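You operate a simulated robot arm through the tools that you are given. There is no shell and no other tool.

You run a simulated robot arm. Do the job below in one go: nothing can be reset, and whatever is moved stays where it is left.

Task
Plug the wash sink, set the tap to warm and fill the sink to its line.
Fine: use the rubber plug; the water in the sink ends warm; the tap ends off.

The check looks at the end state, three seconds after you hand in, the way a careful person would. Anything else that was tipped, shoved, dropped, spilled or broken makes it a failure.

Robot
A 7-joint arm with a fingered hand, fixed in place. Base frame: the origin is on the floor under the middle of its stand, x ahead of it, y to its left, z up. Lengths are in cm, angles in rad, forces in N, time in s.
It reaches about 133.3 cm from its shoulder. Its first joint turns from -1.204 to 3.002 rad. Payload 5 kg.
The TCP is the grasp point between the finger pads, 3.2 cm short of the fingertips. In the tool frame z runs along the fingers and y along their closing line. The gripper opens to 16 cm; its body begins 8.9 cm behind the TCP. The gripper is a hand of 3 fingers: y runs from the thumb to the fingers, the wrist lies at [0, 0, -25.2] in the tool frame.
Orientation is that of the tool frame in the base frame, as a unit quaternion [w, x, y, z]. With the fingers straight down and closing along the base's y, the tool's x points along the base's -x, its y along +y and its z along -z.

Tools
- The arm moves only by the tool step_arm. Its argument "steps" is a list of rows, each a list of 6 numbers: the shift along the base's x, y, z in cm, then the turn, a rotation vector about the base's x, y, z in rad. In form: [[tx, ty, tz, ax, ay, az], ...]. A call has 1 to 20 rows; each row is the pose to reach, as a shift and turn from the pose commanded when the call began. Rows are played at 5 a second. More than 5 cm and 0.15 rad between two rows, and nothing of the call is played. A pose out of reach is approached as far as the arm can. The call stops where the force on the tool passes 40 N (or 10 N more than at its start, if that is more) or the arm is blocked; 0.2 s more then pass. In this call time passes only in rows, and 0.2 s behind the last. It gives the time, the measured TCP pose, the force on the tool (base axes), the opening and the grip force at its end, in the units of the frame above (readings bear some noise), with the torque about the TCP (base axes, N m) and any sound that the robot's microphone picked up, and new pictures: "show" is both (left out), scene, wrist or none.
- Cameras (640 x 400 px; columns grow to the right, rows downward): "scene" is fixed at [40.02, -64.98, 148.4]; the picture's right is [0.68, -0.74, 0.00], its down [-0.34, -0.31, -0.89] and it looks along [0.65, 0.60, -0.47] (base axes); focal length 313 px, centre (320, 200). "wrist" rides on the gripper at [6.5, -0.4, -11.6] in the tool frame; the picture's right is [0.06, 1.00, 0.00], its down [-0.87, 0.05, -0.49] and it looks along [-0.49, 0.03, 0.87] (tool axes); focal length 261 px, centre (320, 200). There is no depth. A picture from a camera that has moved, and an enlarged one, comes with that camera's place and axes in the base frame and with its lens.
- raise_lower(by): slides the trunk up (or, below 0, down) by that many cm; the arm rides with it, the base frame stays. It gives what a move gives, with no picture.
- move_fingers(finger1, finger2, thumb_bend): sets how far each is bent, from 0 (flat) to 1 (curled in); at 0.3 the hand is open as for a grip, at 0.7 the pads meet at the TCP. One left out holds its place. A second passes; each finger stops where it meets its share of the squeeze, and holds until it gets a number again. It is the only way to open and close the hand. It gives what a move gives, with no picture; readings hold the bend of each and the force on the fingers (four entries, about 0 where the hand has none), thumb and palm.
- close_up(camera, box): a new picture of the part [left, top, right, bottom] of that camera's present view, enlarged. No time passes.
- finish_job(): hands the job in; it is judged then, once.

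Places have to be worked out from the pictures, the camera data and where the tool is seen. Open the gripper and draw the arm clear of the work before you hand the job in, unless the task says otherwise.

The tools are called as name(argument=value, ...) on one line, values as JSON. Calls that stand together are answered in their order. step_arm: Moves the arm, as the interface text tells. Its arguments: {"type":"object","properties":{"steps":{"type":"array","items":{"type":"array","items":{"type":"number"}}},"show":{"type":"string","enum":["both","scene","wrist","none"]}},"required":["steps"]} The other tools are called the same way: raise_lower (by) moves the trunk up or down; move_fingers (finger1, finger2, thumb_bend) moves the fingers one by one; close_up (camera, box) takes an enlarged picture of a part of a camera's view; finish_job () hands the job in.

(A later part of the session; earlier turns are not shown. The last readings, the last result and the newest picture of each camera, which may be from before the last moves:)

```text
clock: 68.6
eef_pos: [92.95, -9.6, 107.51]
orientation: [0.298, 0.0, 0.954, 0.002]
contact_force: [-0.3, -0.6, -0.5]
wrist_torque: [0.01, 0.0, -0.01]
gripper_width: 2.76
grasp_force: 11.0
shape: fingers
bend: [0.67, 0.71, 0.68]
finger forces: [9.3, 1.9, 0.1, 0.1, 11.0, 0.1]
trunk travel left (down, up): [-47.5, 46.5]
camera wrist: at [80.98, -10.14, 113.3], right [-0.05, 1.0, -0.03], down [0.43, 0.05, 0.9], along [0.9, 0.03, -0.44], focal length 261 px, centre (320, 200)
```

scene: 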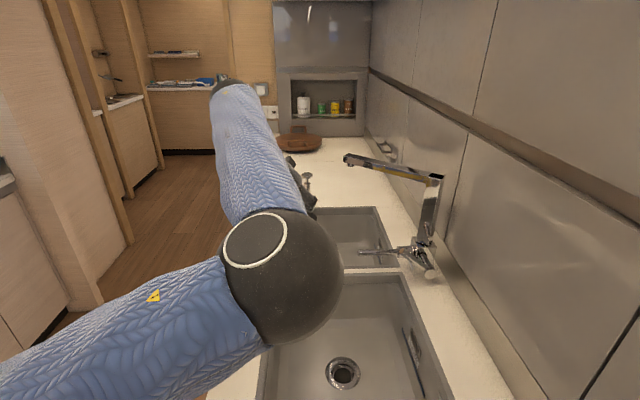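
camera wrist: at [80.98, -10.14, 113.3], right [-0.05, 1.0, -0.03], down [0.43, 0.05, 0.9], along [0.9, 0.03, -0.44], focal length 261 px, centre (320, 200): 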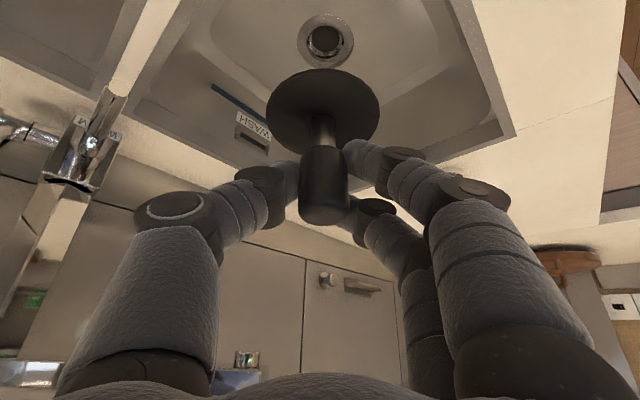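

The drain triangulates to about (105.8, -9.4, 74.6) and the plug axis sits about 0.6 cm behind the TCP. I go down to z 100 and then forward over the drain, under the spout's height.

step_arm(steps=[[0, 0, -3.5, 0, 0, 0], [0, 0.1, -7, 0, 0, 0], [3.4, 0.2, -7.5, 0, 0, 0], [6.8, 0.2, -8, 0, 0, 0], [10.1, 0.2, -8.5, 0, 0, 0], [13.35, 0.2, -9, 0, 0, 0]])

close_up(camera="wrist", box=[180, 0, 460, 240])

```text
clock: 70.0
eef_pos: [106.6, -9.28, 98.67]
orientation: [0.298, 0.0, 0.955, 0.002]
contact_force: [0.9, 0.2, -1.3]
wrist_torque: [-0.01, 0.04, 0.01]
gripper_width: 2.78
grasp_force: 11.0
shape: fingers
bend: [0.67, 0.71, 0.68]
finger forces: [9.4, 2.0, 0.0, 0.0, 11.0, 0.1]
trunk travel left (down, up): [-47.5, 46.5]
camera wrist: at [94.45, -9.65, 104.39], right [-0.05, 1.0, -0.03], down [0.44, 0.05, 0.9], along [0.9, 0.03, -0.44], focal length 261 px, centre (320, 200)
```

scene: 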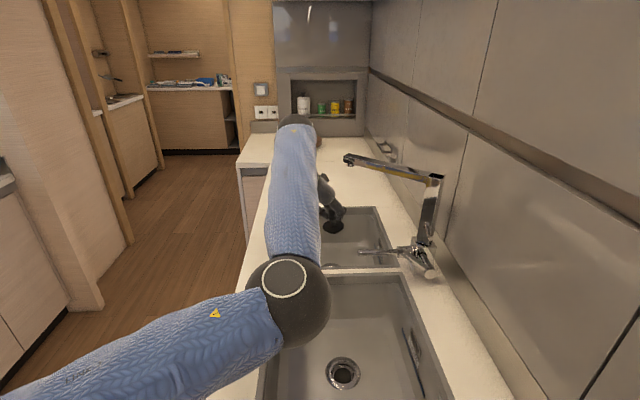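
wrist: 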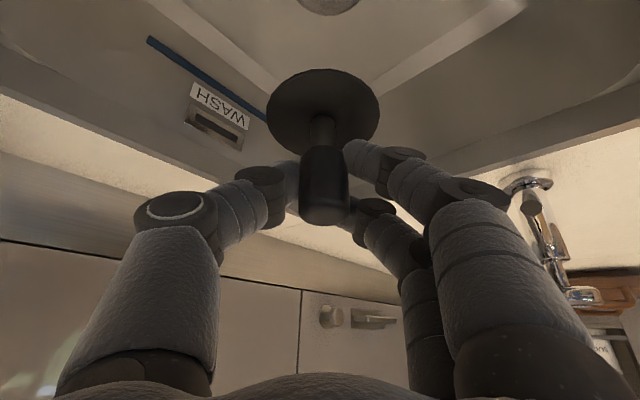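

```text
1.67 times, centred on (320, 120) of wrist
camera zoom: at [94.45, -9.65, 104.39], right [-0.05, 1.0, -0.03], down [0.44, 0.05, 0.9], along [0.9, 0.03, -0.44], focal length 434 px, centre (320, 333)
```

zoom: 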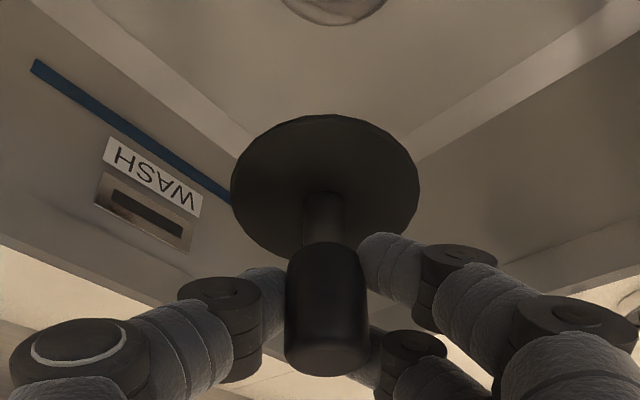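

The drain flange appears at the top of the view; by the offsets the drain centre is near y = -8.9. I shift slightly and descend to z 88 to compare flange and plug again.

step_arm(steps=[[0, 0.2, -2.5, 0, 0, 0], [0, 0.4, -5, 0, 0, 0], [0, 0.4, -7.5, 0, 0, 0], [0, 0.4, -10, 0, 0, 0]])

close_up(camera="wrist", box=[180, 0, 460, 240])

```text
clock: 71.0
eef_pos: [106.32, -8.65, 88.75]
orientation: [0.299, 0.0, 0.954, 0.002]
contact_force: [0.5, 0.5, -0.6]
wrist_torque: [0.0, 0.02, 0.02]
gripper_width: 2.82
grasp_force: 10.2
shape: fingers
bend: [0.67, 0.71, 0.68]
finger forces: [9.3, 1.9, 0.0, 0.0, 10.9, 0.0]
trunk travel left (down, up): [-47.5, 46.5]
camera wrist: at [94.37, -9.16, 94.61], right [-0.05, 1.0, -0.03], down [0.43, 0.05, 0.9], along [0.9, 0.03, -0.44], focal length 261 px, centre (320, 200)
```

scene: 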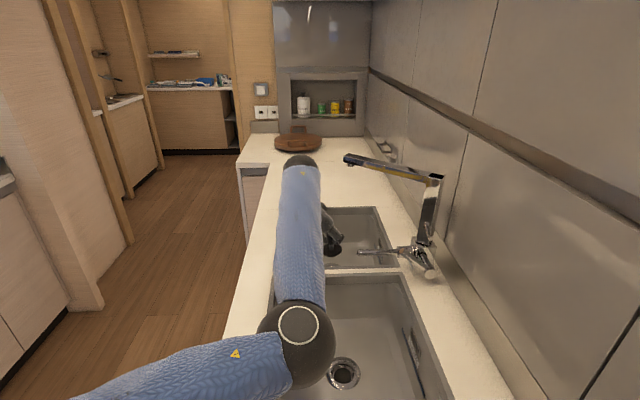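
wrist: 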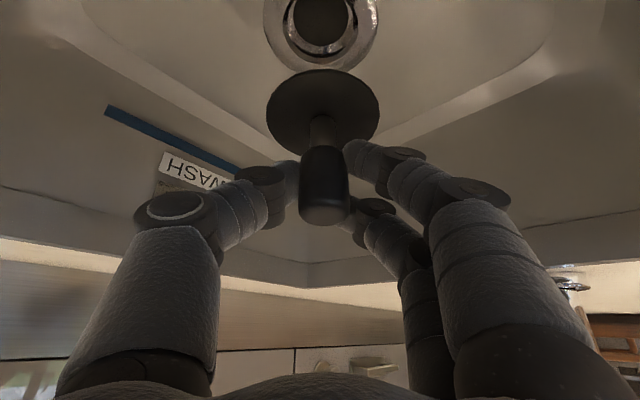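

```text
1.67 times, centred on (320, 120) of wrist
camera zoom: at [94.37, -9.16, 94.61], right [-0.05, 1.0, -0.03], down [0.43, 0.05, 0.9], along [0.9, 0.03, -0.44], focal length 434 px, centre (320, 333)
```

zoom: 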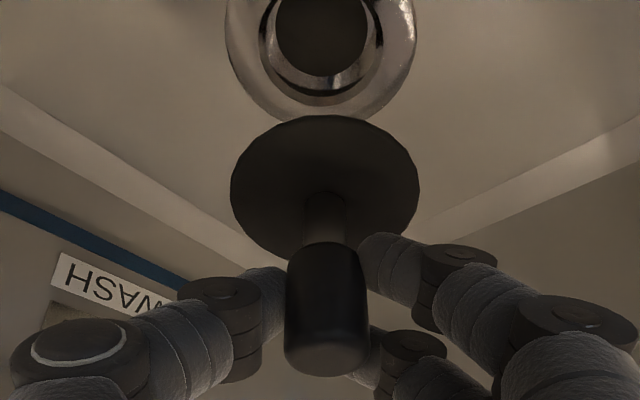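

Now both the flange and the plug show clearly; the plug needs about +0.25 in x and -0.4 in y. I correct and descend to just above the flange.

step_arm(steps=[[0.1, -0.2, -1.2, 0, 0, 0], [0.25, -0.4, -2.5, 0, 0, 0], [0.25, -0.4, -3.7, 0, 0, 0], [0.25, -0.4, -4.8, 0, 0, 0]])

close_up(camera="wrist", box=[180, 0, 460, 240])

```text
clock: 72.0
eef_pos: [106.63, -9.18, 84.01]
orientation: [0.298, 0.001, 0.954, 0.002]
contact_force: [-0.8, -1.8, -1.0]
wrist_torque: [-0.02, -0.01, 0.01]
gripper_width: 2.77
grasp_force: 10.9
shape: fingers
bend: [0.67, 0.71, 0.68]
finger forces: [9.4, 2.0, 0.0, 0.1, 10.8, 0.0]
trunk travel left (down, up): [-47.5, 46.5]
camera wrist: at [94.7, -9.69, 89.74], right [-0.05, 1.0, -0.03], down [0.44, 0.05, 0.9], along [0.9, 0.03, -0.44], focal length 261 px, centre (320, 200)
```

scene: 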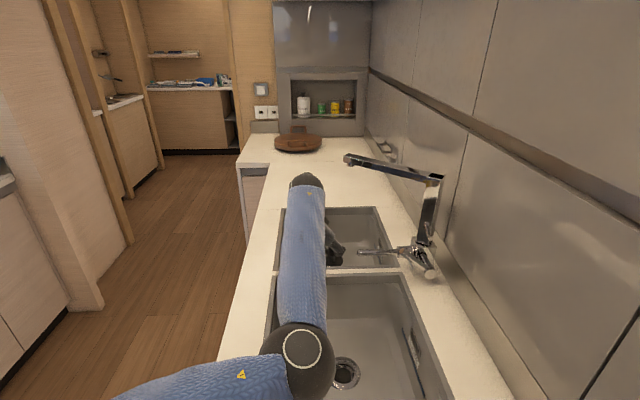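
wrist: 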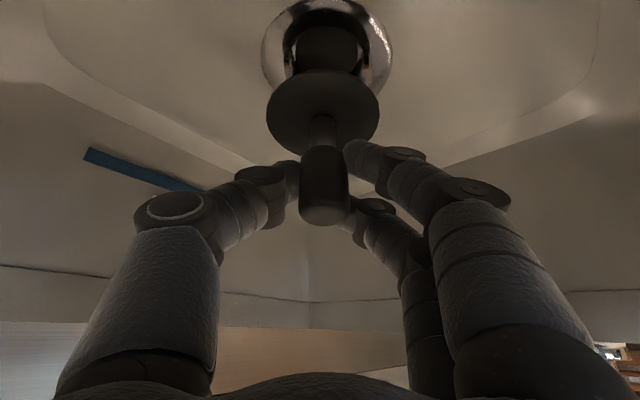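

```text
1.67 times, centred on (320, 120) of wrist
camera zoom: at [94.7, -9.69, 89.74], right [-0.05, 1.0, -0.03], down [0.44, 0.05, 0.9], along [0.9, 0.03, -0.44], focal length 434 px, centre (320, 333)
```

zoom: 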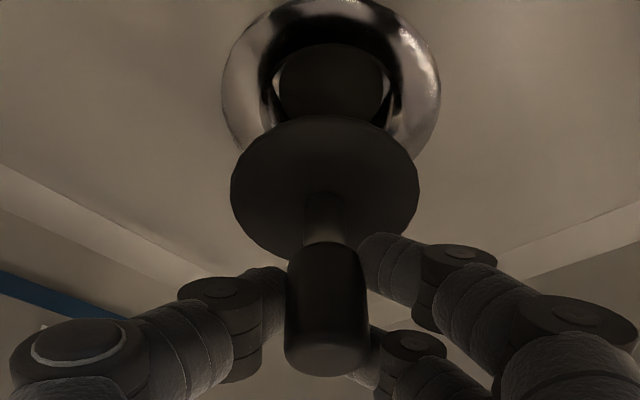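

Plug axis and flange centre agree within about 0.2 cm. I lower slowly, watching the force, expecting seating near TCP z of 80.

step_arm(steps=[[0.1, 0.05, -0.6, 0, 0, 0], [0.15, 0.05, -1.2, 0, 0, 0], [0.15, 0.05, -1.8, 0, 0, 0], [0.15, 0.05, -2.3, 0, 0, 0], [0.15, 0.05, -2.7, 0, 0, 0]], show="wrist")

close_up(camera="wrist", box=[180, 0, 460, 240])

```text
clock: 73.2
eef_pos: [106.59, -9.05, 82.45]
orientation: [0.303, 0.0, 0.953, 0.0]
contact_force: [-0.1, 0.3, -0.2]
wrist_torque: [0.01, 0.02, 0.02]
gripper_width: 2.77
grasp_force: 10.9
shape: fingers
bend: [0.67, 0.71, 0.68]
finger forces: [9.6, 1.9, 0.0, 0.0, 10.9, 0.1]
trunk travel left (down, up): [-47.5, 46.5]
camera wrist: at [94.58, -9.43, 88.14], right [-0.05, 1.0, -0.04], down [0.43, 0.05, 0.9], along [0.9, 0.03, -0.43], focal length 261 px, centre (320, 200)
```

wrist: 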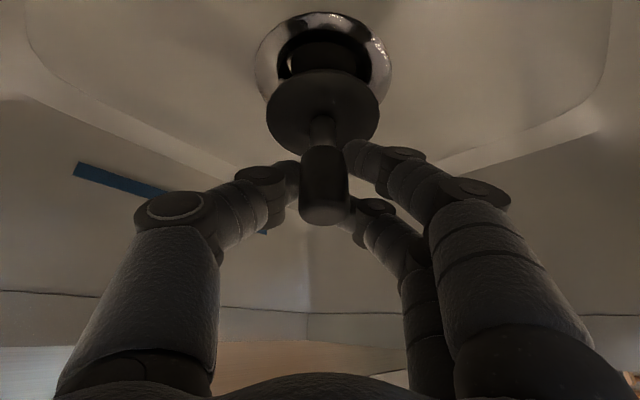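

```text
1.67 times, centred on (320, 120) of wrist
camera zoom: at [94.58, -9.43, 88.14], right [-0.05, 1.0, -0.04], down [0.43, 0.05, 0.9], along [0.9, 0.03, -0.43], focal length 434 px, centre (320, 333)
```

zoom: 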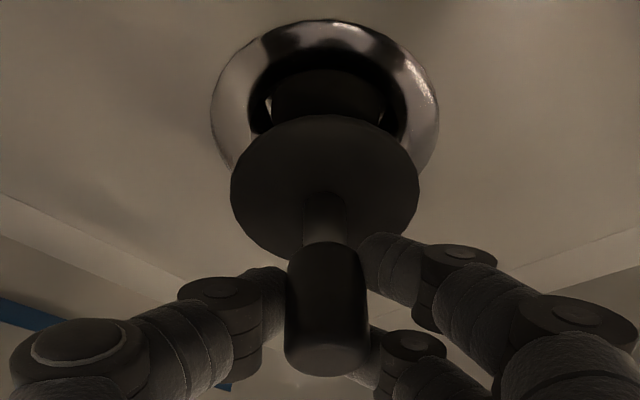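

The hand stopped about 1.2 cm short of the commanded height with no force on the tool, so something else may be limiting the arm. I check the elbow and forearm against the counter.

close_up(camera="scene", box=[100, 160, 440, 400])

step_arm(steps=[[0, 0, 0, 0, 0, 0], [0, 0, 0, 0, 0, 0]], show="scene")

```text
1.67 times, centred on (270, 280) of scene
camera zoom: at [40.02, -64.98, 148.4], right [0.68, -0.74, 0.0], down [-0.34, -0.31, -0.89], along [0.65, 0.6, -0.47], focal length 522 px, centre (403, 67)
```

zoom: 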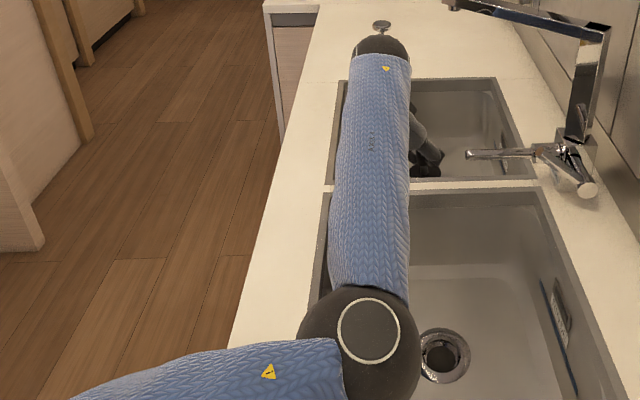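

```text
clock: 73.8
eef_pos: [106.45, -8.91, 82.54]
orientation: [0.303, 0.0, 0.953, 0.0]
contact_force: [-0.5, 0.6, -2.2]
wrist_torque: [0.0, 0.0, 0.01]
gripper_width: 2.75
grasp_force: 11.2
shape: fingers
bend: [0.67, 0.71, 0.68]
finger forces: [9.6, 1.9, 0.1, 0.1, 10.7, 0.0]
trunk travel left (down, up): [-47.5, 46.5]
```

scene: 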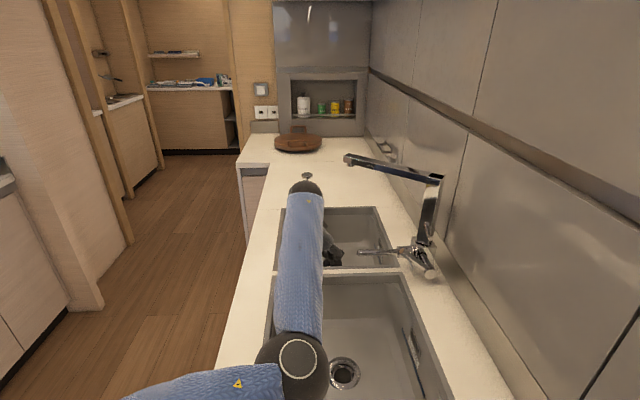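

The elbow hangs low over the rinse basin and probably touches its rim, because the trunk is so low. I raise the trunk 12 cm (the plug rises inside the basin) and will then lower the hand again with the elbow higher.

raise_lower(by=12)

close_up(camera="scene", box=[0, 0, 640, 400])

close_up(camera="wrist", box=[0, 0, 640, 400])

```text
clock: 75.3
eef_pos: [106.74, -8.94, 93.14]
orientation: [0.299, 0.001, 0.954, 0.002]
contact_force: [-0.1, -0.3, -1.6]
wrist_torque: [0.03, 0.02, 0.0]
gripper_width: 2.78
grasp_force: 11.4
shape: fingers
bend: [0.67, 0.71, 0.68]
finger forces: [9.5, 1.8, 0.0, 0.1, 10.8, 0.1]
trunk travel left (down, up): [-59.5, 34.5]
```

```text
1.00 times, centred on (320, 200) of scene (not enlarged: the box is as wide or as high as the picture)
camera zoom: at [40.02, -64.98, 148.4], right [0.68, -0.74, 0.0], down [-0.34, -0.31, -0.89], along [0.65, 0.6, -0.47], focal length 313 px, centre (320, 200)
```

zoom: 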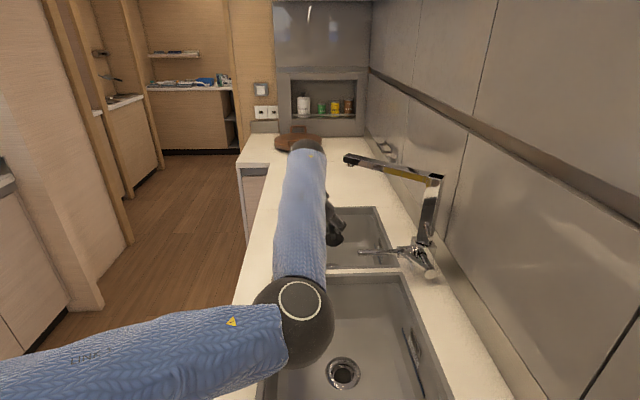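

```text
1.00 times, centred on (320, 200) of wrist (not enlarged: the box is as wide or as high as the picture)
camera zoom: at [94.74, -9.53, 98.98], right [-0.05, 1.0, -0.03], down [0.44, 0.05, 0.9], along [0.9, 0.03, -0.44], focal length 261 px, centre (320, 200)
```

zoom: 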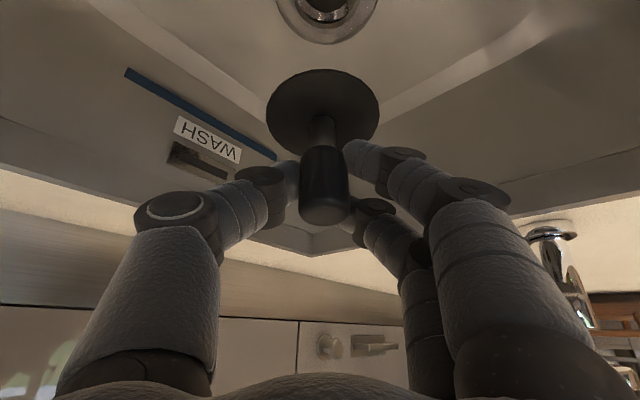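

The hand followed to z 93, confirming the elbow was the obstacle. I lower the hand again in steps and check the elbow.

step_arm(steps=[[0, 0, -2, 0, 0, 0], [0, 0, -4, 0, 0, 0], [0, 0, -6, 0, 0, 0], [0, 0, -8, 0, 0, 0], [0, 0, -9.3, 0, 0, 0]])

close_up(camera="wrist", box=[180, 0, 460, 240])

```text
clock: 76.5
eef_pos: [106.73, -9.19, 83.93]
orientation: [0.298, 0.0, 0.954, 0.002]
contact_force: [0.0, 0.8, -0.9]
wrist_torque: [-0.02, -0.01, 0.01]
gripper_width: 2.77
grasp_force: 10.6
shape: fingers
bend: [0.67, 0.71, 0.68]
finger forces: [9.4, 1.8, 0.1, 0.0, 10.7, 0.0]
trunk travel left (down, up): [-59.5, 34.5]
camera wrist: at [94.82, -9.65, 89.69], right [-0.05, 1.0, -0.03], down [0.43, 0.05, 0.9], along [0.9, 0.03, -0.44], focal length 261 px, centre (320, 200)
```

scene: 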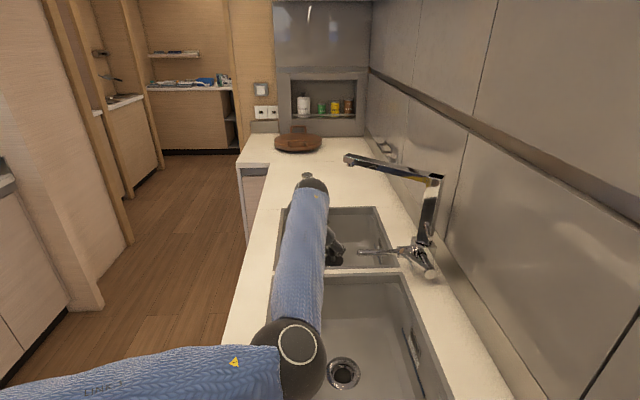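
wrist: 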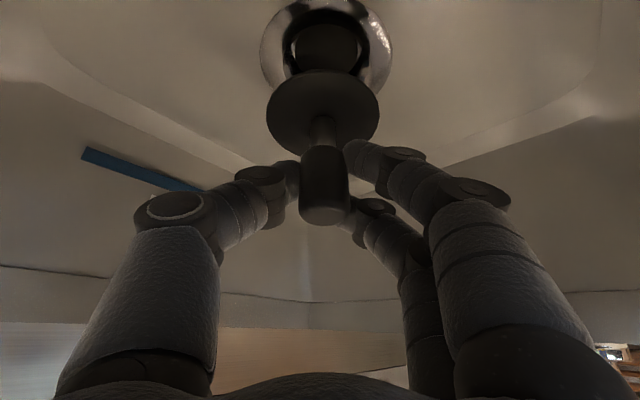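

```text
1.67 times, centred on (320, 120) of wrist
camera zoom: at [94.82, -9.65, 89.69], right [-0.05, 1.0, -0.03], down [0.43, 0.05, 0.9], along [0.9, 0.03, -0.44], focal length 434 px, centre (320, 333)
```

zoom: 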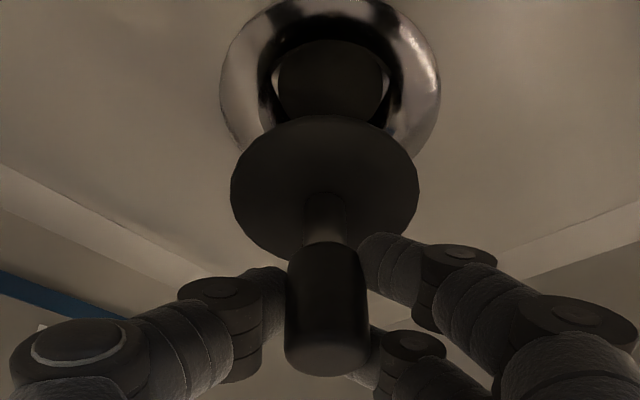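

The plug is again just above the flange and concentric with it. I continue down in small steps.

step_arm(steps=[[0, 0, -0.5, 0, 0, 0], [0, 0, -1, 0, 0, 0], [0, 0, -1.5, 0, 0, 0], [0, 0, -2, 0, 0, 0], [0, 0, -2.5, 0, 0, 0]])

close_up(camera="wrist", box=[180, 0, 460, 240])

```text
clock: 77.7
eef_pos: [106.77, -9.09, 81.45]
orientation: [0.298, -0.001, 0.954, 0.002]
contact_force: [0.1, -0.6, 1.6]
wrist_torque: [-0.01, 0.0, 0.01]
gripper_width: 2.75
grasp_force: 11.7
shape: fingers
bend: [0.67, 0.71, 0.68]
finger forces: [9.7, 1.7, 0.0, 0.1, 11.8, 0.0]
trunk travel left (down, up): [-59.5, 34.5]
camera wrist: at [94.77, -9.56, 87.31], right [-0.05, 1.0, -0.03], down [0.43, 0.05, 0.9], along [0.9, 0.03, -0.44], focal length 261 px, centre (320, 200)
```

scene: 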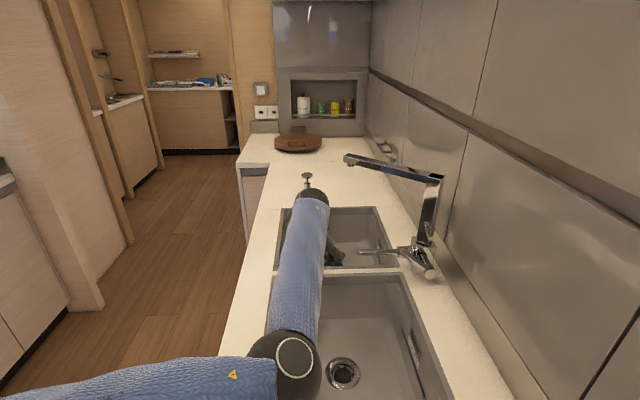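
wrist: 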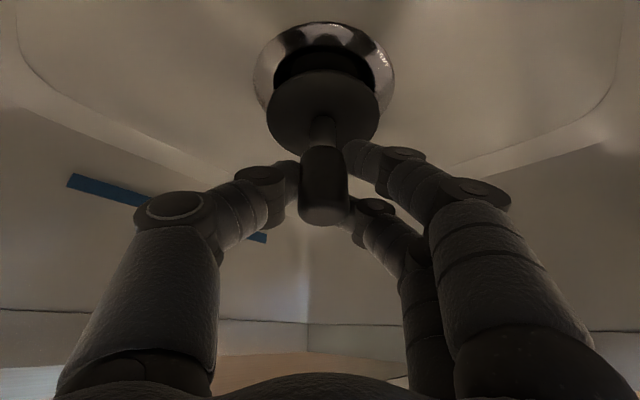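

```text
1.67 times, centred on (320, 120) of wrist
camera zoom: at [94.77, -9.56, 87.31], right [-0.05, 1.0, -0.03], down [0.43, 0.05, 0.9], along [0.9, 0.03, -0.44], focal length 434 px, centre (320, 333)
```

zoom: 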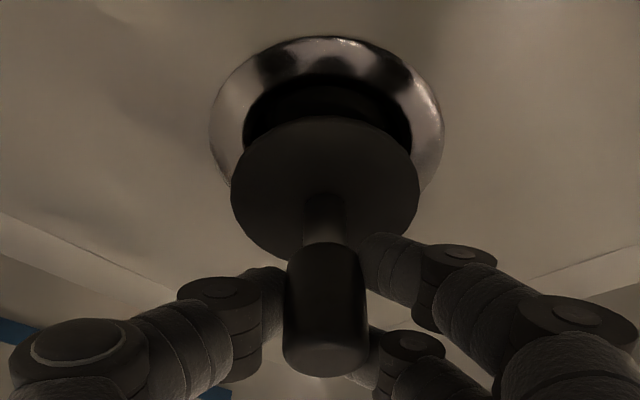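

The disc and flange look concentric; the tapered end should now be entering the hole. I keep lowering in small steps until it seats.

step_arm(steps=[[0.05, 0, -0.4, 0, 0, 0], [0.05, 0, -0.8, 0, 0, 0], [0.05, 0, -1.2, 0, 0, 0], [0.05, 0, -1.6, 0, 0, 0]])

close_up(camera="wrist", box=[180, 0, 460, 240])

```text
clock: 78.7
eef_pos: [106.59, -8.92, 79.72]
orientation: [0.298, -0.001, 0.955, 0.002]
contact_force: [-2.6, 0.2, 2.6]
wrist_torque: [0.02, 0.05, 0.04]
gripper_width: 1.86
grasp_force: 7.8
shape: fingers
bend: [0.71, 0.72, 0.69]
finger forces: [8.3, 0.1, 0.0, 0.0, 6.9, 0.0]
trunk travel left (down, up): [-59.5, 34.5]
camera wrist: at [94.66, -9.38, 85.54], right [-0.05, 1.0, -0.03], down [0.44, 0.05, 0.9], along [0.9, 0.03, -0.44], focal length 261 px, centre (320, 200)
```

scene: 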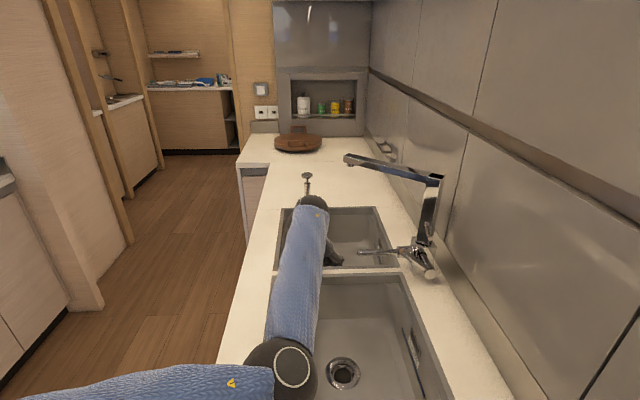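
wrist: 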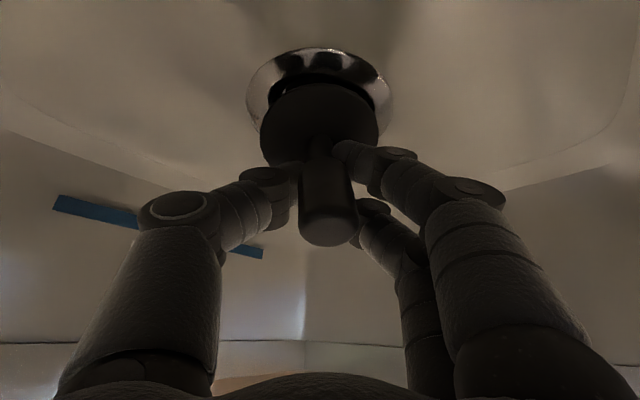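

```text
1.67 times, centred on (320, 120) of wrist
camera zoom: at [94.66, -9.38, 85.54], right [-0.05, 1.0, -0.03], down [0.44, 0.05, 0.9], along [0.9, 0.03, -0.44], focal length 434 px, centre (320, 333)
```

zoom: 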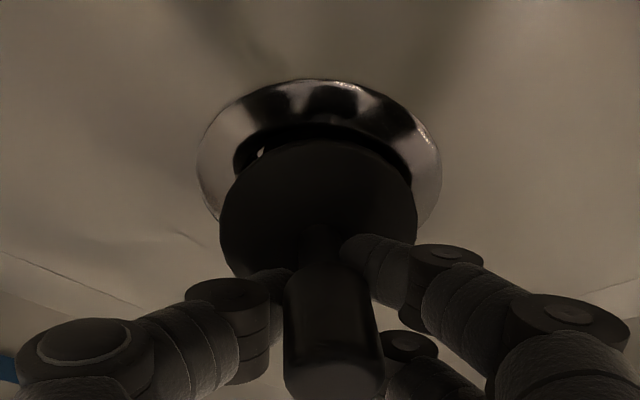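

The plug has touched down: it slid up about 0.8 cm in the grip, so its taper is probably mostly in the hole. I release it gently and look.

move_fingers(finger1=0.58, finger2=0.58, thumb_bend=0.58)

close_up(camera="wrist", box=[180, 0, 460, 240])

```text
clock: 79.7
eef_pos: [106.64, -9.03, 79.85]
orientation: [0.298, 0.0, 0.955, 0.002]
contact_force: [0.1, -0.2, 0.9]
wrist_torque: [0.01, -0.04, 0.0]
gripper_width: 5.87
grasp_force: 0.0
shape: fingers
bend: [0.57, 0.57, 0.57]
finger forces: [0.0, 0.1, 0.0, 0.0, 0.0, 0.0]
trunk travel left (down, up): [-59.5, 34.5]
```

```text
1.67 times, centred on (320, 120) of wrist
camera zoom: at [94.81, -9.48, 85.6], right [-0.05, 1.0, -0.03], down [0.43, 0.05, 0.9], along [0.9, 0.03, -0.44], focal length 434 px, centre (320, 333)
```

zoom: 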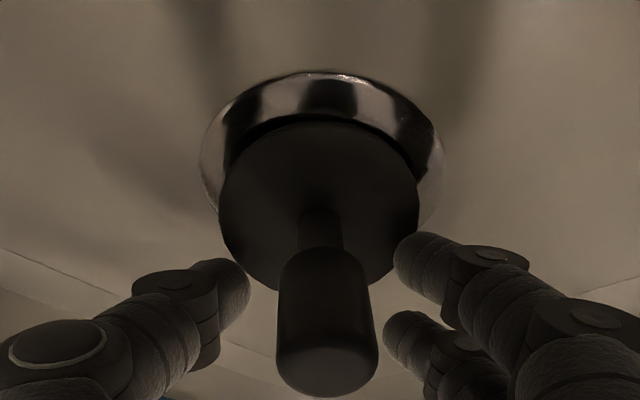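

Released, the plug's disc covers the drain, though the handle leans about 4 degrees. I rise straight up, close the fingers, and will press on the handle's top to seat it firmly.

step_arm(steps=[[0, 0, 2, 0, 0, 0], [0, 0, 4, 0, 0, 0], [0, 0, 6, 0, 0, 0], [0, 0, 8.5, 0, 0, 0]], show="wrist")

close_up(camera="wrist", box=[180, 0, 460, 240])

```text
clock: 80.7
eef_pos: [106.89, -8.99, 88.44]
orientation: [0.298, 0.0, 0.955, 0.002]
contact_force: [-0.4, -0.1, -0.3]
wrist_torque: [0.03, -0.01, -0.03]
gripper_width: 5.84
grasp_force: 0.1
shape: fingers
bend: [0.57, 0.57, 0.57]
finger forces: [0.1, 0.0, 0.0, 0.0, 0.0, 0.1]
trunk travel left (down, up): [-59.5, 34.5]
camera wrist: at [94.76, -9.45, 94.12], right [-0.05, 1.0, -0.03], down [0.43, 0.05, 0.9], along [0.9, 0.03, -0.44], focal length 261 px, centre (320, 200)
```

wrist: 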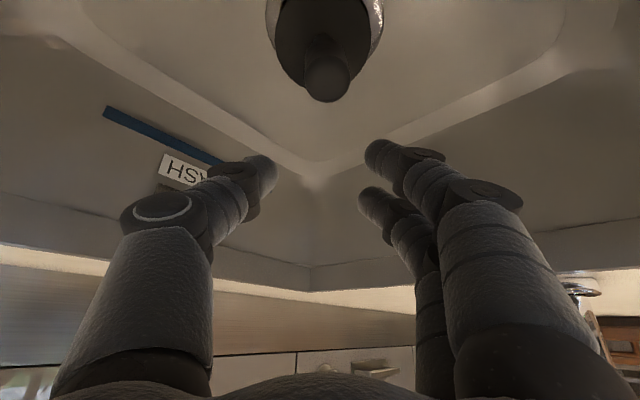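

```text
1.67 times, centred on (320, 120) of wrist
camera zoom: at [94.76, -9.45, 94.12], right [-0.05, 1.0, -0.03], down [0.43, 0.05, 0.9], along [0.9, 0.03, -0.44], focal length 434 px, centre (320, 333)
```

zoom: 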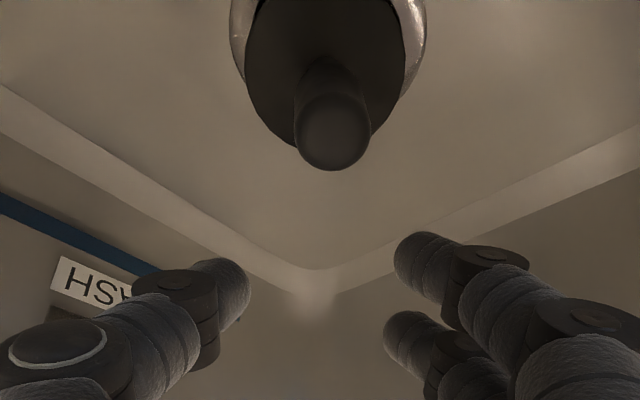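

The plug sits tilted about 11 degrees toward the robot: its far side rests on the far rim of the hole, so it is roughly 0.7 cm too far in +x. I go down again to re-grip the handle.

step_arm(steps=[[-0.4, 0, -2, 0, 0, 0], [-0.7, 0, -4, 0, 0, 0], [-0.7, 0, -6, 0, 0, 0], [-0.7, 0, -8.2, 0, 0, 0]], show="wrist")

move_fingers(finger1=0.74, finger2=0.74, thumb_bend=0.74)

close_up(camera="wrist", box=[180, 0, 460, 240])

```text
clock: 81.7
eef_pos: [106.21, -8.99, 81.4]
orientation: [0.303, -0.001, 0.953, 0.001]
contact_force: [-0.4, 0.8, -0.5]
wrist_torque: [-0.01, 0.0, 0.01]
gripper_width: 5.85
grasp_force: 0.0
shape: fingers
bend: [0.57, 0.57, 0.57]
finger forces: [0.0, 0.0, 0.0, 0.1, 0.0, 0.0]
trunk travel left (down, up): [-59.5, 34.5]
camera wrist: at [94.12, -9.4, 87.06], right [-0.05, 1.0, -0.03], down [0.43, 0.05, 0.9], along [0.9, 0.03, -0.43], focal length 261 px, centre (320, 200)
```

wrist: 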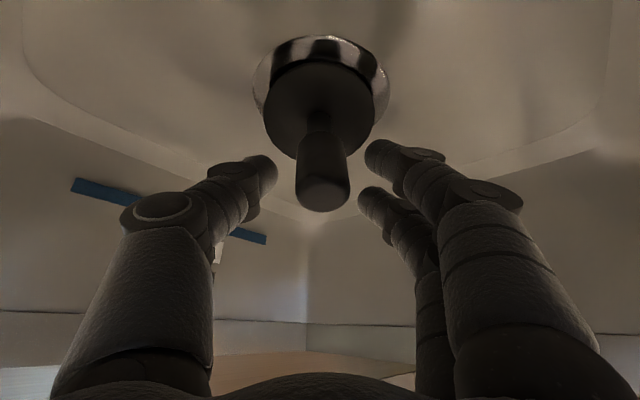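

```text
clock: 82.7
eef_pos: [106.09, -9.08, 81.17]
orientation: [0.303, 0.0, 0.953, 0.001]
contact_force: [0.5, 0.5, 2.0]
wrist_torque: [0.05, -0.01, 0.0]
gripper_width: 2.2
grasp_force: 10.9
shape: fingers
bend: [0.69, 0.74, 0.7]
finger forces: [9.9, 0.0, 0.1, 0.0, 11.6, 0.1]
trunk travel left (down, up): [-59.5, 34.5]
```

```text
1.67 times, centred on (320, 120) of wrist
camera zoom: at [94.04, -9.51, 86.93], right [-0.05, 1.0, -0.03], down [0.43, 0.05, 0.9], along [0.9, 0.03, -0.43], focal length 434 px, centre (320, 333)
```

zoom: 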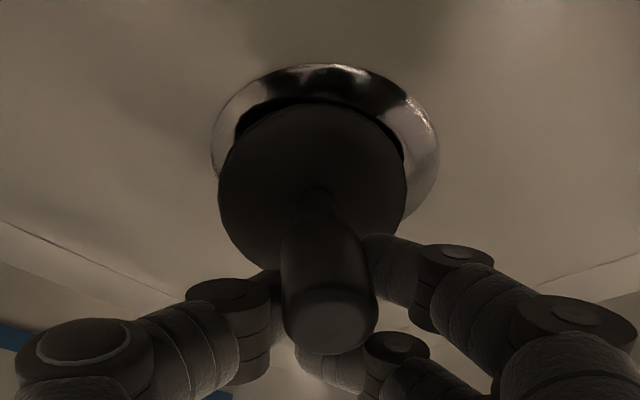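

The arm again stops at z 81 with the elbow low, and my grip has tilted the plug. I keep the grip and raise the trunk 15 cm, lifting the plug clear and giving the elbow room.

raise_lower(by=15)

close_up(camera="scene", box=[0, 0, 640, 400])

close_up(camera="wrist", box=[0, 0, 640, 400])

```text
clock: 84.5
eef_pos: [106.04, -9.12, 95.1]
orientation: [0.298, 0.0, 0.955, 0.001]
contact_force: [-0.2, 0.8, -2.0]
wrist_torque: [0.02, -0.04, -0.01]
gripper_width: 2.19
grasp_force: 9.8
shape: fingers
bend: [0.69, 0.74, 0.71]
finger forces: [9.4, 0.0, 0.0, 0.0, 10.9, 0.1]
trunk travel left (down, up): [-74.5, 19.5]
```

```text
1.00 times, centred on (320, 200) of scene (not enlarged: the box is as wide or as high as the picture)
camera zoom: at [40.02, -64.98, 148.4], right [0.68, -0.74, 0.0], down [-0.34, -0.31, -0.89], along [0.65, 0.6, -0.47], focal length 313 px, centre (320, 200)
```

zoom: 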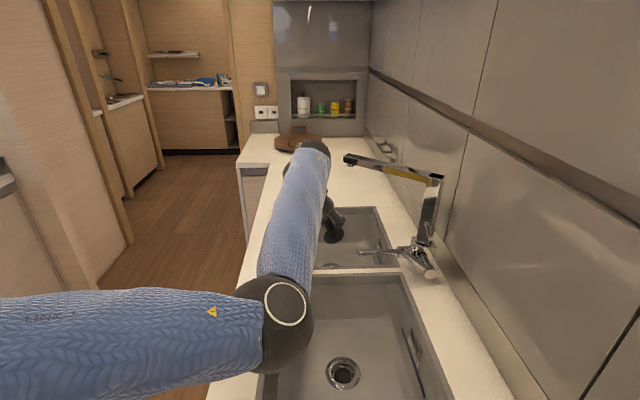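

```text
1.00 times, centred on (320, 200) of wrist (not enlarged: the box is as wide or as high as the picture)
camera zoom: at [94.1, -9.63, 100.96], right [-0.05, 1.0, -0.03], down [0.44, 0.05, 0.9], along [0.9, 0.03, -0.44], focal length 261 px, centre (320, 200)
```

zoom: 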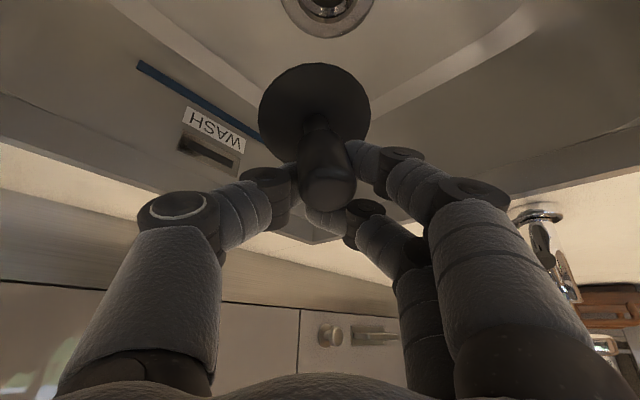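

The plug is held but leaning toward the camera. I zoom in to measure its lean.

close_up(camera="wrist", box=[220, 40, 420, 220])

close_up(camera="scene", box=[290, 180, 390, 270])

```text
2.22 times, centred on (320, 130) of wrist
camera zoom: at [94.1, -9.63, 100.96], right [-0.05, 1.0, -0.03], down [0.44, 0.05, 0.9], along [0.9, 0.03, -0.44], focal length 579 px, centre (320, 356)
```

zoom: 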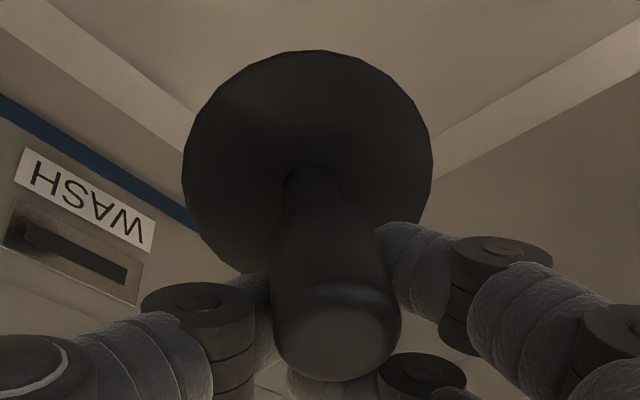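

```text
4.44 times, centred on (340, 225) of scene
camera zoom: at [40.02, -64.98, 148.4], right [0.68, -0.74, 0.0], down [-0.34, -0.31, -0.89], along [0.65, 0.6, -0.47], focal length 1391 px, centre (231, 89)
```

zoom: 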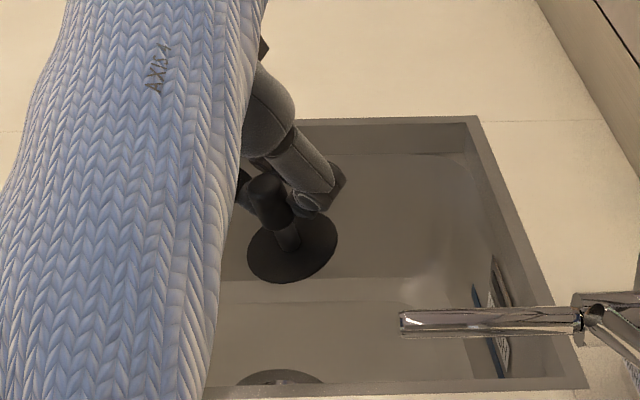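

The plug leans about 19 degrees toward the robot and 8 degrees to +y. I lower a little inside the basin and rotate the hand by the same amounts to bring the plug upright.

step_arm(steps=[[0, 0, -2.5, 0, 0, 0], [0, 0, -5, 0, 0, 0], [0, 0, -6, 0.035, 0.083, 0], [0, 0, -6, 0.07, 0.165, 0], [0, 0, -6, 0.105, 0.248, 0], [0, 0, -6, 0.14, 0.33, 0]])

close_up(camera="wrist", box=[180, 0, 460, 240])

```text
clock: 85.8
eef_pos: [105.99, -9.16, 89.16]
orientation: [0.136, 0.021, 0.988, 0.068]
contact_force: [-0.5, 0.5, -1.7]
wrist_torque: [-0.01, 0.01, 0.02]
gripper_width: 2.2
grasp_force: 10.0
shape: fingers
bend: [0.69, 0.74, 0.71]
finger forces: [9.2, 0.1, 0.1, 0.1, 10.8, 0.0]
trunk travel left (down, up): [-74.5, 19.5]
camera wrist: at [96.58, -10.67, 98.36], right [-0.04, 0.99, 0.12], down [0.7, -0.06, 0.71], along [0.71, 0.11, -0.7], focal length 261 px, centre (320, 200)
```

scene: 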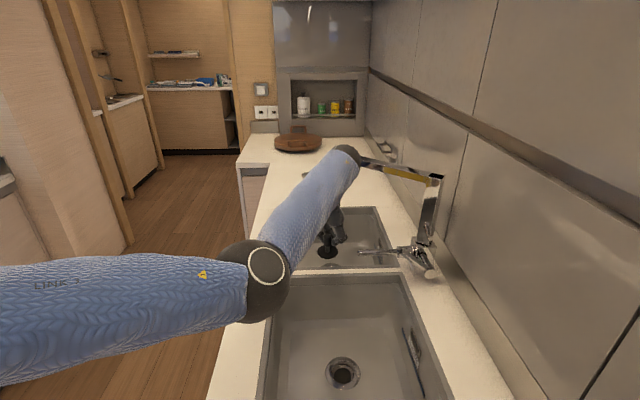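
wrist: 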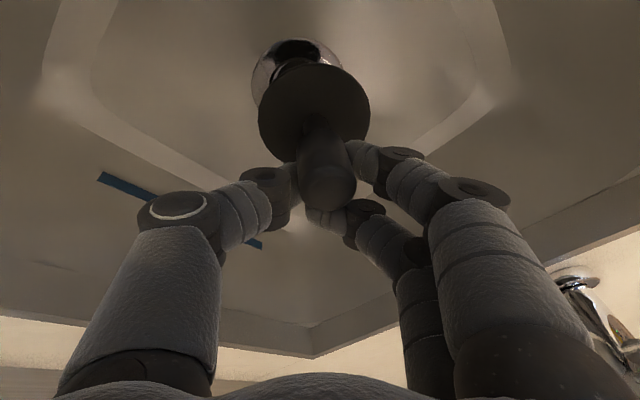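

```text
1.67 times, centred on (320, 120) of wrist
camera zoom: at [96.58, -10.67, 98.36], right [-0.04, 0.99, 0.12], down [0.7, -0.06, 0.71], along [0.71, 0.11, -0.7], focal length 434 px, centre (320, 333)
```

zoom: 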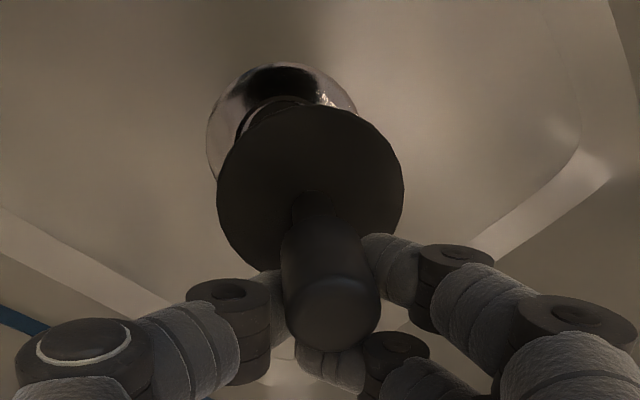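

The plug now hangs nearly vertical. Its axis is about 1.5 cm short of the hole in x and 0.4 off in y, so I lower first (moving the wrist away from the spout) and then shift over the hole.

step_arm(steps=[[0, 0, -1.5, 0, 0, 0], [0.3, -0.1, -3, 0, 0, 0], [0.9, -0.3, -4, 0, 0, 0], [1.5, -0.4, -5, 0, 0, 0]])

close_up(camera="wrist", box=[180, 0, 460, 240])

close_up(camera="scene", box=[280, 120, 460, 290])

```text
clock: 86.8
eef_pos: [107.57, -9.56, 84.24]
orientation: [0.136, 0.021, 0.988, 0.069]
contact_force: [0.4, 0.2, -0.9]
wrist_torque: [-0.02, -0.02, 0.0]
gripper_width: 2.2
grasp_force: 10.1
shape: fingers
bend: [0.69, 0.74, 0.71]
finger forces: [9.2, 0.0, 0.0, 0.0, 10.8, 0.0]
trunk travel left (down, up): [-74.5, 19.5]
camera wrist: at [98.13, -11.06, 93.43], right [-0.04, 0.99, 0.12], down [0.7, -0.06, 0.71], along [0.71, 0.11, -0.69], focal length 261 px, centre (320, 200)
```

scene: 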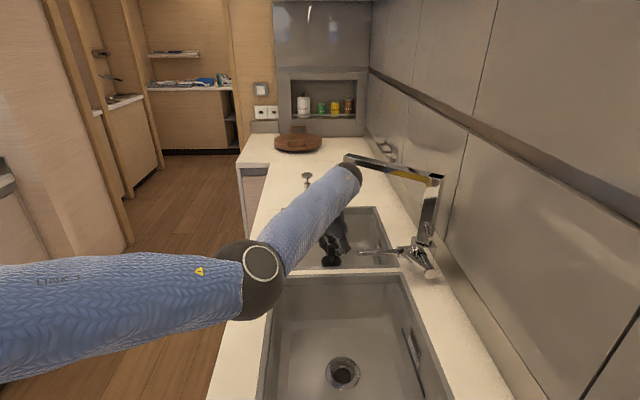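
wrist: 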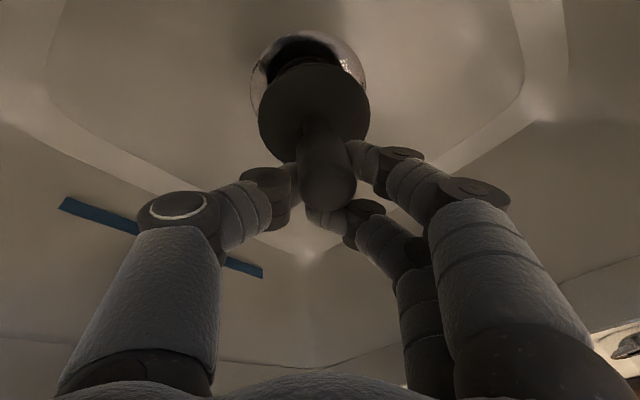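

```text
1.67 times, centred on (320, 120) of wrist
camera zoom: at [98.13, -11.06, 93.43], right [-0.04, 0.99, 0.12], down [0.7, -0.06, 0.71], along [0.71, 0.11, -0.69], focal length 434 px, centre (320, 333)
```

zoom: 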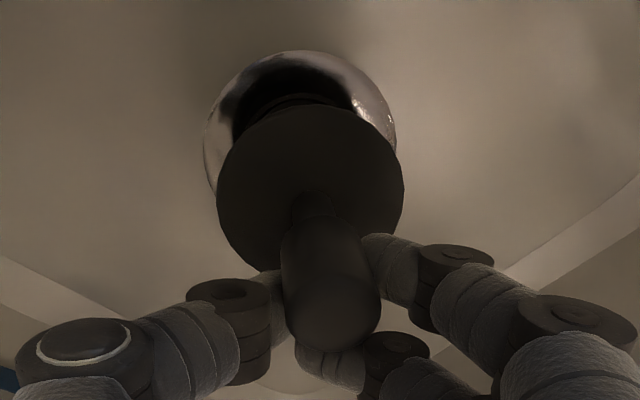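

```text
2.35 times, centred on (370, 205) of scene
camera zoom: at [40.02, -64.98, 148.4], right [0.68, -0.74, 0.0], down [-0.34, -0.31, -0.89], along [0.65, 0.6, -0.47], focal length 736 px, centre (202, 188)
```

zoom: 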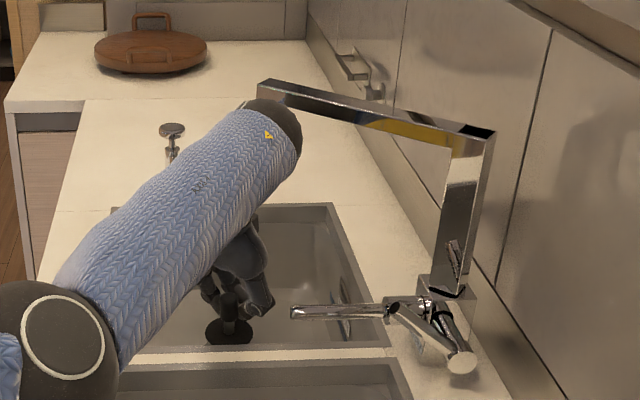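

Near and far edges of the flange put the hole at about (106.25, -9.3); the plug axis is at about (105.9, -9.3). I shift +0.3 in x and lower until the taper should be about 1 cm inside the hole, watching the force.

step_arm(steps=[[0.3, 0, -0.7, 0, 0, 0], [0.3, 0, -1.3, 0, 0, 0], [0.3, 0, -1.9, 0, 0, 0], [0.3, 0, -2.4, 0, 0, 0]], show="wrist")

close_up(camera="wrist", box=[180, 0, 460, 240])

```text
clock: 87.8
eef_pos: [107.86, -9.59, 81.71]
orientation: [0.136, 0.021, 0.988, 0.069]
contact_force: [0.1, 1.2, -0.5]
wrist_torque: [0.0, -0.04, -0.01]
gripper_width: 2.21
grasp_force: 10.0
shape: fingers
bend: [0.69, 0.74, 0.71]
finger forces: [9.2, 0.0, 0.1, 0.0, 10.7, 0.0]
trunk travel left (down, up): [-74.5, 19.5]
camera wrist: at [98.39, -11.08, 91.02], right [-0.04, 0.99, 0.12], down [0.7, -0.06, 0.71], along [0.71, 0.11, -0.7], focal length 261 px, centre (320, 200)
```

wrist: 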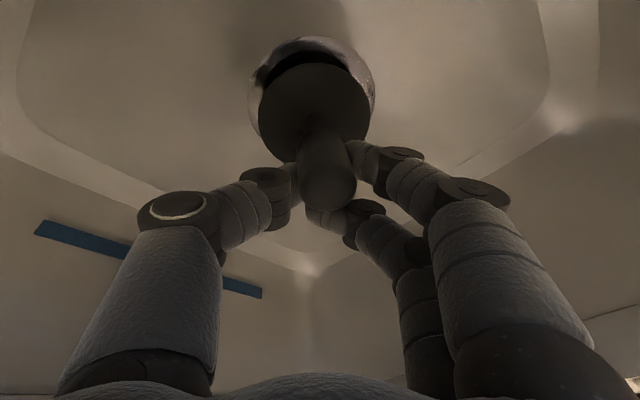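

```text
1.67 times, centred on (320, 120) of wrist
camera zoom: at [98.39, -11.08, 91.02], right [-0.04, 0.99, 0.12], down [0.7, -0.06, 0.71], along [0.71, 0.11, -0.7], focal length 434 px, centre (320, 333)
```

zoom: 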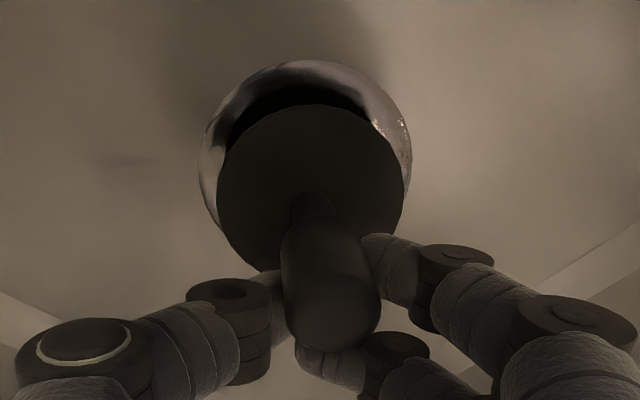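

Lateral alignment is within 0.1 cm, and the taper is just entering. I shift -0.2 in x and go 0.6 lower, then release.

step_arm(steps=[[-0.2, -0.05, -0.3, 0, 0, 0], [-0.2, -0.05, -0.6, 0, 0, 0], [-0.2, -0.05, -0.8, 0, 0, 0]], show="wrist")

close_up(camera="wrist", box=[180, 0, 460, 240])

```text
clock: 88.7
eef_pos: [107.68, -9.48, 80.98]
orientation: [0.137, 0.022, 0.988, 0.069]
contact_force: [0.4, 0.2, -1.0]
wrist_torque: [0.01, -0.01, 0.0]
gripper_width: 2.18
grasp_force: 10.3
shape: fingers
bend: [0.69, 0.74, 0.71]
finger forces: [9.2, 0.0, 0.0, 0.0, 10.8, 0.1]
trunk travel left (down, up): [-74.5, 19.5]
camera wrist: at [98.19, -11.11, 90.24], right [-0.04, 0.99, 0.12], down [0.7, -0.06, 0.71], along [0.71, 0.11, -0.69], focal length 261 px, centre (320, 200)
```

wrist: 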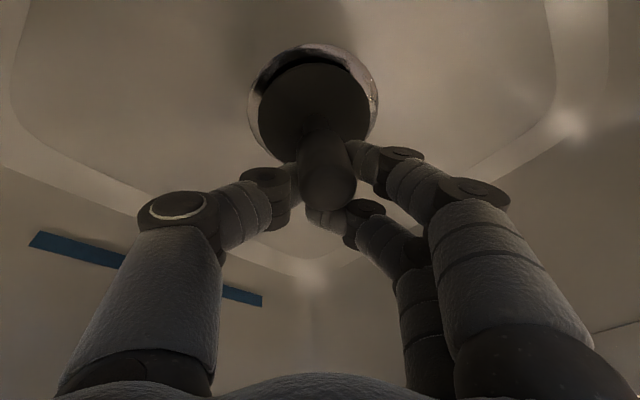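

```text
1.67 times, centred on (320, 120) of wrist
camera zoom: at [98.19, -11.11, 90.24], right [-0.04, 0.99, 0.12], down [0.7, -0.06, 0.71], along [0.71, 0.11, -0.69], focal length 434 px, centre (320, 333)
```

zoom: 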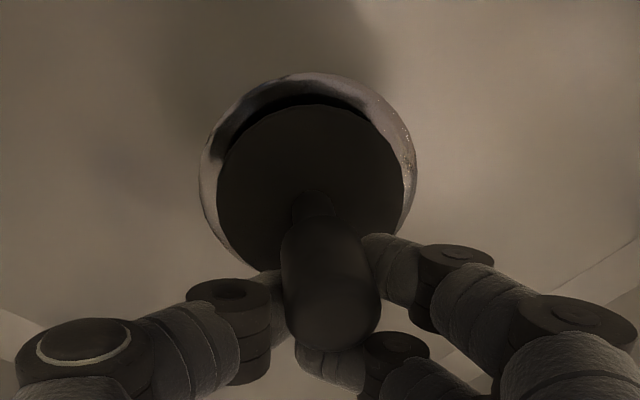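

No contact yet and the disc looks concentric with the flange. I go down a little more in 0.2 cm steps.

step_arm(steps=[[0, 0, -0.2, 0, 0, 0], [0, 0, -0.4, 0, 0, 0], [0, 0, -0.6, 0, 0, 0]], show="wrist")

close_up(camera="wrist", box=[180, 0, 460, 240])

```text
clock: 89.5
eef_pos: [107.7, -9.57, 80.46]
orientation: [0.136, 0.021, 0.988, 0.068]
contact_force: [0.6, 0.0, -0.7]
wrist_torque: [-0.02, -0.02, 0.04]
gripper_width: 2.2
grasp_force: 10.3
shape: fingers
bend: [0.69, 0.74, 0.71]
finger forces: [9.2, 0.0, 0.0, 0.0, 10.8, 0.1]
trunk travel left (down, up): [-74.5, 19.5]
camera wrist: at [98.21, -11.14, 89.61], right [-0.04, 0.99, 0.12], down [0.7, -0.06, 0.71], along [0.71, 0.11, -0.69], focal length 261 px, centre (320, 200)
```

wrist: 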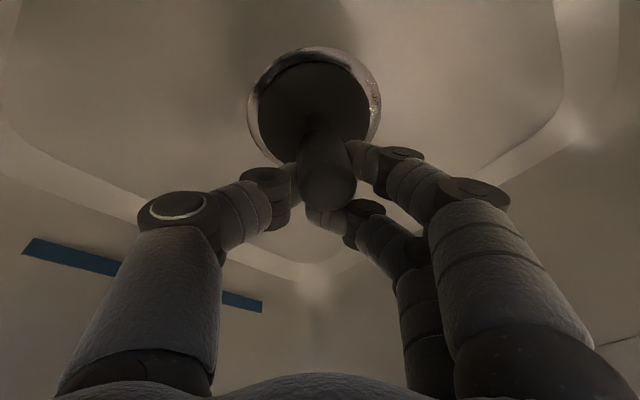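

```text
1.67 times, centred on (320, 120) of wrist
camera zoom: at [98.21, -11.14, 89.61], right [-0.04, 0.99, 0.12], down [0.7, -0.06, 0.71], along [0.71, 0.11, -0.69], focal length 434 px, centre (320, 333)
```

zoom: 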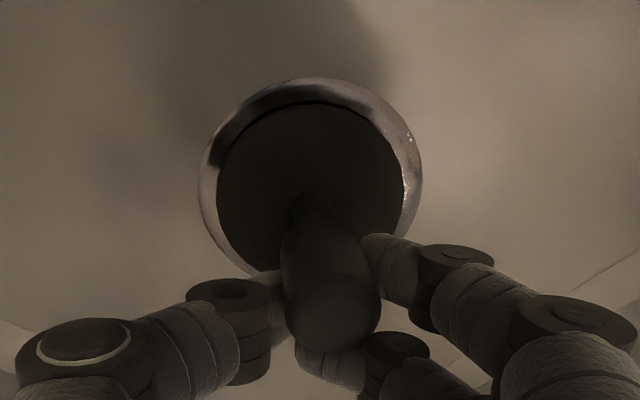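

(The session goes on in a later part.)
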